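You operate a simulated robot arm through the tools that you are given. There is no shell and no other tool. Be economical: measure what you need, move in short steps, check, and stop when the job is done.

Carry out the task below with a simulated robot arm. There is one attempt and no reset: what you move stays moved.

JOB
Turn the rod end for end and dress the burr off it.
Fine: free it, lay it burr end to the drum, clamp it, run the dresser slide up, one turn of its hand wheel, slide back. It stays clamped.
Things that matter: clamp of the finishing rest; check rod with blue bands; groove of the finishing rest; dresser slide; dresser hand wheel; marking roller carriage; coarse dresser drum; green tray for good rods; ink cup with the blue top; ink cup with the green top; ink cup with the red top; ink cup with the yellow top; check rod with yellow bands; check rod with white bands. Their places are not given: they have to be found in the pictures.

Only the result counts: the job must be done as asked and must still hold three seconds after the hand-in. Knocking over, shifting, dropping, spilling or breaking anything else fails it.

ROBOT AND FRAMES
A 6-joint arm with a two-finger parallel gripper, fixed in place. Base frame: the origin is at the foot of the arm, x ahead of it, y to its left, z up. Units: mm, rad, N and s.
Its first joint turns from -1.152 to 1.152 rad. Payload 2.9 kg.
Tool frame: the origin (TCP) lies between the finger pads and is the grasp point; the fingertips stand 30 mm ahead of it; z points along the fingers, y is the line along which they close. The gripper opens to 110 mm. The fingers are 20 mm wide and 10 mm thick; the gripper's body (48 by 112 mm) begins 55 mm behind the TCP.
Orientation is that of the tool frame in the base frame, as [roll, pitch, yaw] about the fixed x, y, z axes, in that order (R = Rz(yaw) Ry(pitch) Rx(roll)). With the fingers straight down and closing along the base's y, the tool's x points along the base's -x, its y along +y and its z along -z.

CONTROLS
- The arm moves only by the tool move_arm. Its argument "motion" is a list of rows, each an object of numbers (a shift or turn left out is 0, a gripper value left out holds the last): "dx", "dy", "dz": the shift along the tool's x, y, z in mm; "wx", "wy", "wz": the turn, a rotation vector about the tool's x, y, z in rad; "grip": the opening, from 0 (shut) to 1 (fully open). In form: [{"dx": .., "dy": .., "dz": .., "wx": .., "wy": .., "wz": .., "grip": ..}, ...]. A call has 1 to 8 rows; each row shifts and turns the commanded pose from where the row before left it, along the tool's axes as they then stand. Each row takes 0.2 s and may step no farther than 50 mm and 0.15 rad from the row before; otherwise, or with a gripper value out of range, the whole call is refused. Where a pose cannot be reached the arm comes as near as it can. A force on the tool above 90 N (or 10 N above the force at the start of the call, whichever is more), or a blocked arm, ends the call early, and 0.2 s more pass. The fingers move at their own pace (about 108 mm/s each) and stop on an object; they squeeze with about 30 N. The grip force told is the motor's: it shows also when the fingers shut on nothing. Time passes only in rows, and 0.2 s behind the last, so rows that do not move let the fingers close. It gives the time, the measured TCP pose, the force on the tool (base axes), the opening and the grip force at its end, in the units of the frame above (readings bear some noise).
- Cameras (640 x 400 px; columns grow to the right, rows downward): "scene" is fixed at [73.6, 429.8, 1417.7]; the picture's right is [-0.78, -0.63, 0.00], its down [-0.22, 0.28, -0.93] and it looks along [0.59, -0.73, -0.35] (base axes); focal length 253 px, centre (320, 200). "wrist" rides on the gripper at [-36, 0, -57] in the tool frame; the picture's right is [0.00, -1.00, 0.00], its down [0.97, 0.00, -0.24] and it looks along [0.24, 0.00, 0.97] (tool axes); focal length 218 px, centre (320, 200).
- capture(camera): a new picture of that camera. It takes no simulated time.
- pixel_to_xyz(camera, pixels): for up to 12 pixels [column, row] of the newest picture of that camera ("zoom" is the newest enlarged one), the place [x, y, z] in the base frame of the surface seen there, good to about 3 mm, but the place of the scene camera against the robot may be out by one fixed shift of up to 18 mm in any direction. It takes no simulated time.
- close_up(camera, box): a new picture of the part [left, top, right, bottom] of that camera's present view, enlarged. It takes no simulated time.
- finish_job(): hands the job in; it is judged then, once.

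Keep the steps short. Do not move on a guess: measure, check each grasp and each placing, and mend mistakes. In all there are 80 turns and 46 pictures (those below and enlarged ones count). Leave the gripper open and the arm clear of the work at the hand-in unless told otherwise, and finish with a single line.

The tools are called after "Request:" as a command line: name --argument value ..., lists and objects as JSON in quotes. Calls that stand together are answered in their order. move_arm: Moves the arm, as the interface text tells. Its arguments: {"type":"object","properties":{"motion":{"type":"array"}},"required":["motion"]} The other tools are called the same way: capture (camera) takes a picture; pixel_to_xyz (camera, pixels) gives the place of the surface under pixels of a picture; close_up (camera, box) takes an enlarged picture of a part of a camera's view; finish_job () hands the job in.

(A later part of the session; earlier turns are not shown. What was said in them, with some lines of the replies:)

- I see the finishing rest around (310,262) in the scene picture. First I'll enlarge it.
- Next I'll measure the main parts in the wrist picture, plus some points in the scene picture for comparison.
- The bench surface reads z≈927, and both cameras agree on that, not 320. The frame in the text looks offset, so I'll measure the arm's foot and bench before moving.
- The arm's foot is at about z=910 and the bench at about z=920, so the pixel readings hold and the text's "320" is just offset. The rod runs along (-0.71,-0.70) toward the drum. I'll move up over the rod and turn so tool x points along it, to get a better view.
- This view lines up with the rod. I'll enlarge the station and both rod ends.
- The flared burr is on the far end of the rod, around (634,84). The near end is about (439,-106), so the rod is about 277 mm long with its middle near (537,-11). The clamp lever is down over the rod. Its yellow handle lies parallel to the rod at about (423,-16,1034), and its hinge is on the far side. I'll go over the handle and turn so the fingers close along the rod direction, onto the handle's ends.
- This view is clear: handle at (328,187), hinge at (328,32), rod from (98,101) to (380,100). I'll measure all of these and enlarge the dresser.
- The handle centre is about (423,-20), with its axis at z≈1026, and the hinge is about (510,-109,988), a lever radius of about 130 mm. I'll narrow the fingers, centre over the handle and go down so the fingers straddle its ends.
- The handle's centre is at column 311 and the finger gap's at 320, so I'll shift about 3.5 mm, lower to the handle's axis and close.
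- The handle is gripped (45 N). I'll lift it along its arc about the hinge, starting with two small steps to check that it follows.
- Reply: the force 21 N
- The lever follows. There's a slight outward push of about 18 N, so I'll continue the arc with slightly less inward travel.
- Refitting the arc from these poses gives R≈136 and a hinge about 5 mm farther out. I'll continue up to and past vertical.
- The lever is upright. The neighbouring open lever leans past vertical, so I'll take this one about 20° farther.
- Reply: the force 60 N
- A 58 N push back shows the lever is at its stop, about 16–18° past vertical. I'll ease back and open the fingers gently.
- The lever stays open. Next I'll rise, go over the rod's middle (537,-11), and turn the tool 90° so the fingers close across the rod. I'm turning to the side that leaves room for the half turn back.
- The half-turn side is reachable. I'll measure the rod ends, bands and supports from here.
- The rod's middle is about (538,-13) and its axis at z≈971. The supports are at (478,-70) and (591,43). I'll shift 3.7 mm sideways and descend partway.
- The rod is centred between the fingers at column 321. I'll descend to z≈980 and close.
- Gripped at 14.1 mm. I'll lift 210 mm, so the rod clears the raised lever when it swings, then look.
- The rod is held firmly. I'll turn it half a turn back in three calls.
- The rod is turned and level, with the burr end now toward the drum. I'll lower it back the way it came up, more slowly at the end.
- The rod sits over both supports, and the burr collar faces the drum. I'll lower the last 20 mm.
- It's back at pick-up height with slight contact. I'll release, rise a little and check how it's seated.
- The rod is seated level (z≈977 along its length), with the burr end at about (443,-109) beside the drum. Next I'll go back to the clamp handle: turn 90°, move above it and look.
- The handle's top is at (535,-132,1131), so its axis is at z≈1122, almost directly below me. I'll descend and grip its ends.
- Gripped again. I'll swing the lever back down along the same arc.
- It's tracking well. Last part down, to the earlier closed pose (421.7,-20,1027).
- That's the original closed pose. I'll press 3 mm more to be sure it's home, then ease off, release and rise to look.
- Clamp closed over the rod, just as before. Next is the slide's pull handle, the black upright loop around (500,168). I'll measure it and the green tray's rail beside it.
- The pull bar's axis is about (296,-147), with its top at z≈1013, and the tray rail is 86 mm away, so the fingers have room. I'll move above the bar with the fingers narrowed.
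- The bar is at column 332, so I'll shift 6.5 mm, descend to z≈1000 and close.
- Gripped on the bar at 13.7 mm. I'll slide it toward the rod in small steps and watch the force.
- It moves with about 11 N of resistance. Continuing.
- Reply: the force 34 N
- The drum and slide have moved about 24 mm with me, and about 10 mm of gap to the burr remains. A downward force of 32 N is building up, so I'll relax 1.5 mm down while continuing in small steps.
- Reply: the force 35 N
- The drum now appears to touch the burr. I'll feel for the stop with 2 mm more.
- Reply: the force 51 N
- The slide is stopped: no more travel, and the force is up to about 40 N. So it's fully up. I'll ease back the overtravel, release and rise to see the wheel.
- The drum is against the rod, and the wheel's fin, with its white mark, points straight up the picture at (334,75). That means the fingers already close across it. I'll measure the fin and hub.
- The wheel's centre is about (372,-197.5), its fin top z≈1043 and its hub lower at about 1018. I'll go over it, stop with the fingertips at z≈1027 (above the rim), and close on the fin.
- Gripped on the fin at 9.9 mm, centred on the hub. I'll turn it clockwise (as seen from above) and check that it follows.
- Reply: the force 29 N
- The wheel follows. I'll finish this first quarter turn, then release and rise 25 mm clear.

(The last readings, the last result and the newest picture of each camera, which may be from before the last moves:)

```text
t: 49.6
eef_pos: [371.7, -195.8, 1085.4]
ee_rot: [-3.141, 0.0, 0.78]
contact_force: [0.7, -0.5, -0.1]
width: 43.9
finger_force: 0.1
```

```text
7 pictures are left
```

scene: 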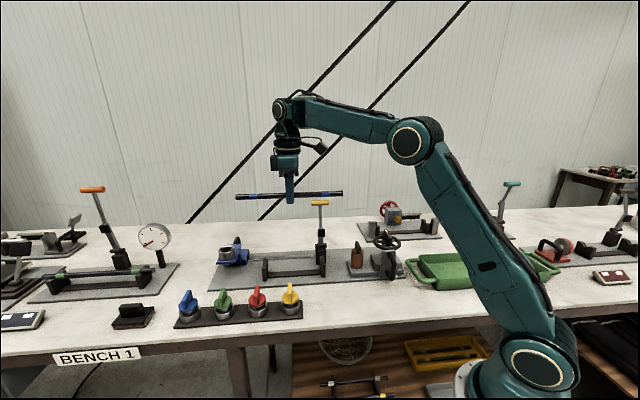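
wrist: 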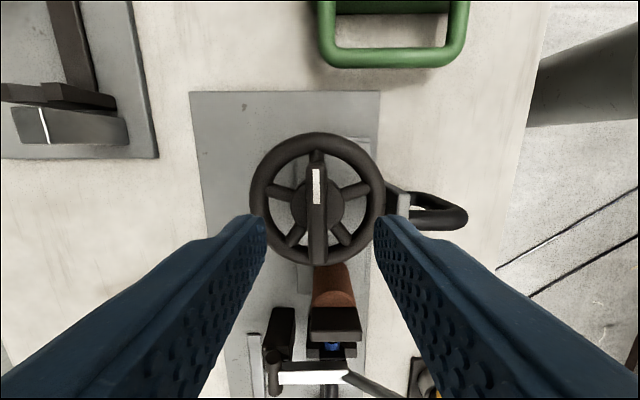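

The wheel turned 90° and stays put; the white mark now points away from the drum. I'll turn the empty hand back 180° for a fresh grip.

Request:
move_arm --motion '[{"wz": -0.1496}, {"wz": -0.1496}, {"wz": -0.1496}, {"wz": -0.1496}, {"wz": -0.1496}, {"wz": -0.1496}, {"wz": -0.1496}, {"wz": -0.1496}]'

Request:
move_arm --motion '[{"wz": -0.1496}, {"wz": -0.1496}, {"wz": -0.1496}, {"wz": -0.1496}, {"wz": -0.1496}, {"wz": -0.1496}, {"wz": -0.1496}, {"wz": -0.1496}]'

Request:
move_arm --motion '[{"wz": -0.1496}, {"wz": -0.1496}, {"wz": -0.1496}, {"wz": -0.1496}, {"wz": -0.1496}]'

```text
t: 51.4
eef_pos: [371.2, -196.6, 1085.9]
ee_rot: [-3.14, 0.0, 1.98]
contact_force: [0.5, 0.6, 0.0]
width: 44.0
finger_force: 0.1
```

```text
t: 53.2
eef_pos: [371.4, -195.4, 1085.7]
ee_rot: [3.141, 0.001, -3.107]
contact_force: [-0.1, -0.2, -0.5]
width: 44.1
finger_force: 0.0
```

```text
t: 54.4
eef_pos: [370.6, -195.7, 1086.2]
ee_rot: [-3.141, -0.001, -2.36]
contact_force: [0.3, 0.3, 0.5]
width: 43.8
finger_force: 0.1
```

The orientation is reached exactly. I'll lower, grip the fin and start turning.

Request:
move_arm --motion '[{"dz": 30}, {"grip": 0.02}, {"grip": 0.02}, {"grip": 0.02}]'

Request:
move_arm --motion '[{"wz": 0.1496}, {"wz": 0.1496}, {"wz": 0.1496}, {"wz": 0.1496}, {"wz": 0.1496}, {"wz": 0.1496}, {"wz": 0.1496}, {"wz": 0.1496}]'

Request:
move_arm --motion '[{"wz": 0.1496}, {"wz": 0.1496}, {"wz": 0.1496}, {"wz": 0.1496}, {"wz": 0.1496}, {"wz": 0.1496}, {"wz": 0.1496}, {"wz": 0.1496}]'

Request:
move_arm --motion '[{"wz": 0.1496}, {"wz": 0.1496}, {"wz": 0.1496}, {"wz": 0.1496}, {"wz": 0.1496}]'

```text
t: 55.4
eef_pos: [372.4, -195.7, 1056.1]
ee_rot: [-3.141, 0.001, -2.364]
contact_force: [5.9, -6.2, -2.7]
width: 10.1
finger_force: 45.1
```

```text
t: 57.2
eef_pos: [373.0, -198.6, 1055.9]
ee_rot: [-3.14, 0.006, 2.716]
contact_force: [9.7, -31.1, -0.4]
width: 9.7
finger_force: 45.0
```

```text
t: 59.0
eef_pos: [371.6, -197.2, 1056.0]
ee_rot: [-3.14, 0.001, 1.52]
contact_force: [-2.4, -26.1, 5.8]
width: 10.0
finger_force: 45.1
```

```text
t: 60.2
eef_pos: [371.4, -196.8, 1056.4]
ee_rot: [-3.142, 0.0, 0.774]
contact_force: [-8.2, -26.1, 13.2]
width: 9.7
finger_force: 44.8
```

270° done. I'll release, check the mark, turn the hand back and do the last quarter.

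Request:
move_arm --motion '[{"grip": 0.4}, {"grip": 0.4}, {"dz": -30}, {"wz": -0.1496}, {"wz": -0.1496}, {"wz": -0.1496}, {"wz": -0.1496}, {"wz": -0.1496}]'

Request:
move_arm --motion '[{"wz": -0.1496}, {"wz": -0.1496}, {"wz": -0.1496}, {"wz": -0.1496}, {"wz": -0.1496}, {"wz": -0.1496}, {"wz": -0.1496}, {"wz": -0.1496}]'

Request:
move_arm --motion '[{"wz": -0.1496}, {"wz": -0.1496}, {"wz": -0.1496}, {"wz": -0.1496}, {"wz": -0.1496}, {"wz": -0.1496}, {"wz": -0.1496}, {"wz": -0.1496}]'

Request:
capture --camera "wrist"

```text
t: 62.0
eef_pos: [371.6, -195.6, 1084.8]
ee_rot: [-3.14, 0.0, 1.53]
contact_force: [-1.0, -0.5, 0.8]
width: 43.9
finger_force: 0.1
```

```text
t: 63.8
eef_pos: [372.3, -194.3, 1085.7]
ee_rot: [3.142, -0.002, 2.728]
contact_force: [-0.1, -0.4, -1.4]
width: 44.0
finger_force: 0.1
```

```text
t: 65.6
eef_pos: [372.1, -194.9, 1084.9]
ee_rot: [-3.141, -0.001, -2.36]
contact_force: [0.7, -0.5, -0.4]
width: 43.8
finger_force: 0.1
```

```text
6 pictures are left
```

wrist: 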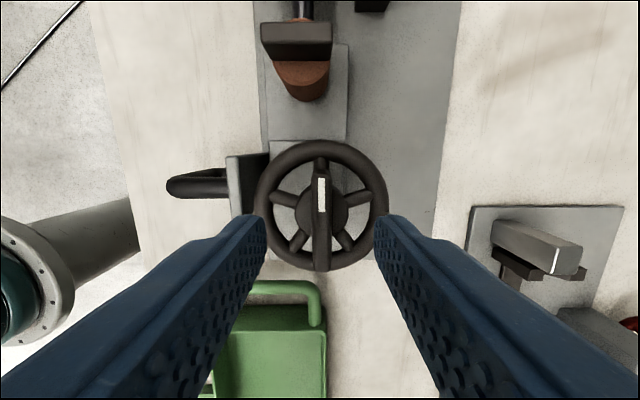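

The white mark is at 270°, pointing to the drum. Last quarter: grip and turn 1.59 rad, then release and rise.

Request:
move_arm --motion '[{"dz": 30}, {"grip": 0.02}, {"grip": 0.02}, {"grip": 0.02}, {"wz": 0.1445}, {"wz": 0.1445}, {"wz": 0.1445}, {"wz": 0.1445}]'

Request:
move_arm --motion '[{"wz": 0.1445}, {"wz": 0.1445}, {"wz": 0.1445}, {"wz": 0.1445}, {"wz": 0.1445}, {"wz": 0.1445}, {"wz": 0.1445}]'

Request:
move_arm --motion '[{"grip": 0.5}, {"grip": 0.5}, {"dz": -40}, {"dz": -40}, {"dx": 40, "dy": 4}, {"dx": 46, "dy": 5}]'

Request:
capture --camera "wrist"

```text
t: 67.4
eef_pos: [374.0, -196.1, 1054.9]
ee_rot: [-3.14, 0.003, -2.944]
contact_force: [10.6, -11.1, -7.9]
width: 9.5
finger_force: 45.2
```

```text
t: 69.0
eef_pos: [371.1, -197.2, 1056.6]
ee_rot: [3.14, 0.008, 2.323]
contact_force: [5.9, -33.7, -1.2]
width: 9.9
finger_force: 44.8
```

```text
t: 70.4
eef_pos: [318.3, -126.6, 1138.1]
ee_rot: [-3.141, 0.001, 2.329]
contact_force: [0.6, 0.4, 0.3]
width: 55.1
finger_force: 0.0
```

```text
5 pictures are left
```

wrist: 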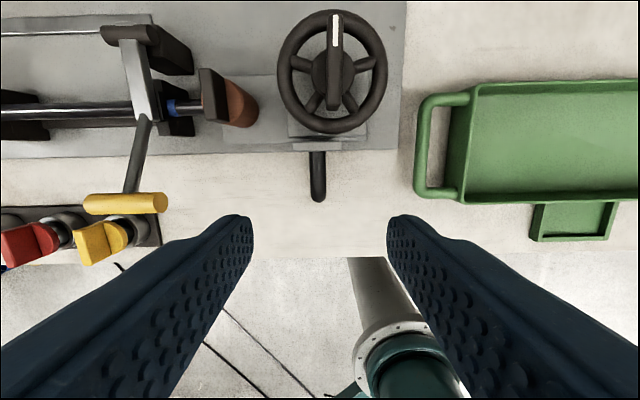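

One full turn is done; the mark is back at its start. Next I'll go down onto the slide's pull bar again (column 318) and grip it.

Request:
move_arm --motion '[{"wz": -0.022, "dz": 35}, {"dz": 40}, {"dz": 35}, {"dz": 25}, {"grip": 0.02}, {"grip": 0.02}, {"grip": 0.02}]'

Request:
move_arm --motion '[{"dy": -6}, {"dy": -6}, {"dy": -6}, {"dy": -6}, {"dy": -6}]'

```text
t: 72.0
eef_pos: [318.9, -127.5, 1000.3]
ee_rot: [3.14, -0.001, 2.355]
contact_force: [4.9, 5.0, -9.9]
width: 13.9
finger_force: 45.0
```

```text
t: 73.2
eef_pos: [297.2, -148.0, 1000.2]
ee_rot: [-3.141, 0.001, 2.353]
contact_force: [14.9, -0.3, -8.7]
width: 13.8
finger_force: 45.0
```

It has slid back about 30 mm of roughly 37. I'll go the rest of the way and feel for the end stop.

Request:
move_arm --motion '[{"dy": -4}, {"dy": -3}, {"dy": -2}]'

```text
t: 74.0
eef_pos: [294.2, -152.5, 1000.3]
ee_rot: [3.14, 0.0, 2.36]
contact_force: [33.7, 9.4, -13.6]
width: 13.9
finger_force: 45.2
```

The end stop is reached (no more travel, force rising to 35 N). I'll ease off, release, rise clear and look.

Request:
move_arm --motion '[{"dy": 2.5}, {"grip": 0.6}, {"grip": 0.6}, {"dz": -40}, {"dz": -45}, {"dz": -45}, {"dz": -45}, {"dz": -40, "grip": 1.0}]'

Request:
capture --camera "wrist"

Request:
close_up --camera "scene" --box '[220, 210, 420, 310]'

```text
t: 75.8
eef_pos: [294.0, -151.7, 1216.5]
ee_rot: [-3.141, 0.0, 2.353]
contact_force: [0.4, 0.0, 0.0]
width: 109.8
finger_force: 0.0
```

```text
4 pictures are left
```

wrist: 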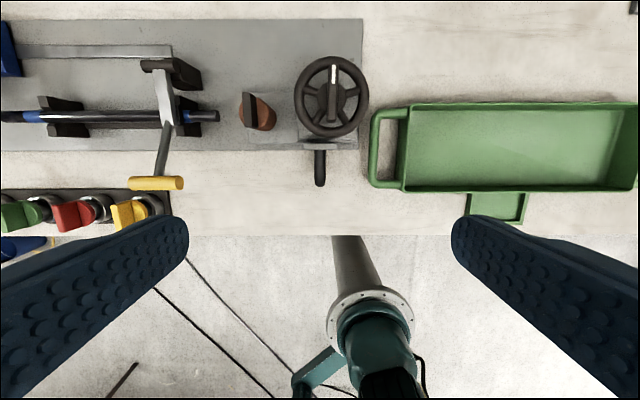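

```text
3.20 times, centred on (320, 260) of scene
```

zoom: 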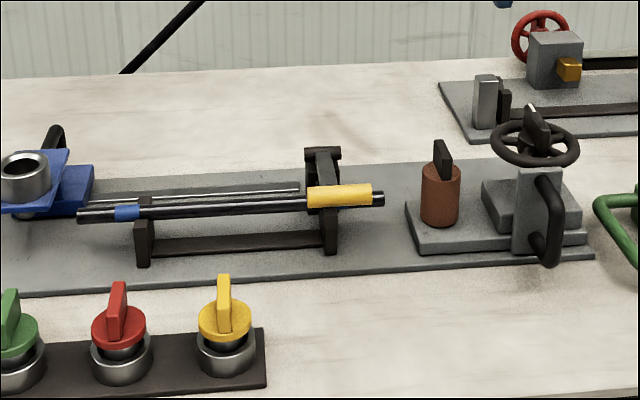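

The slide is back. I'll check that the burr is gone from the rod end at (217,115).

Request:
close_up --camera "wrist" --box '[140, 70, 300, 170]'

```text
4.00 times, centred on (220, 120) of wrist
```

zoom: 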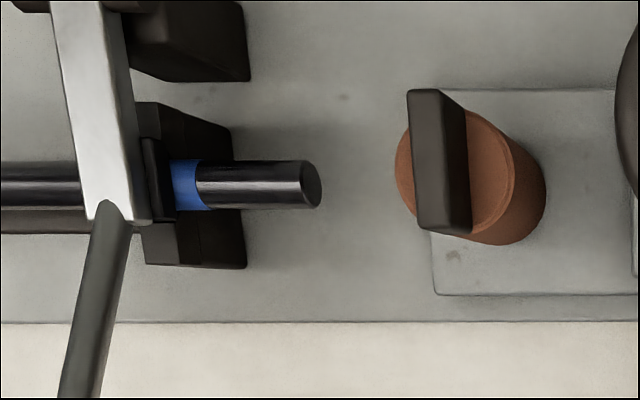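

The burr collar is gone, the rod is clamped, the slide is back, and the gripper is open and clear, so I'm handing in.

Request:
finish_job

```text
The job is handed in.
```

The rod is turned end for end, its burr is dressed off, it is still clamped, and the dresser slide is back at its stop.
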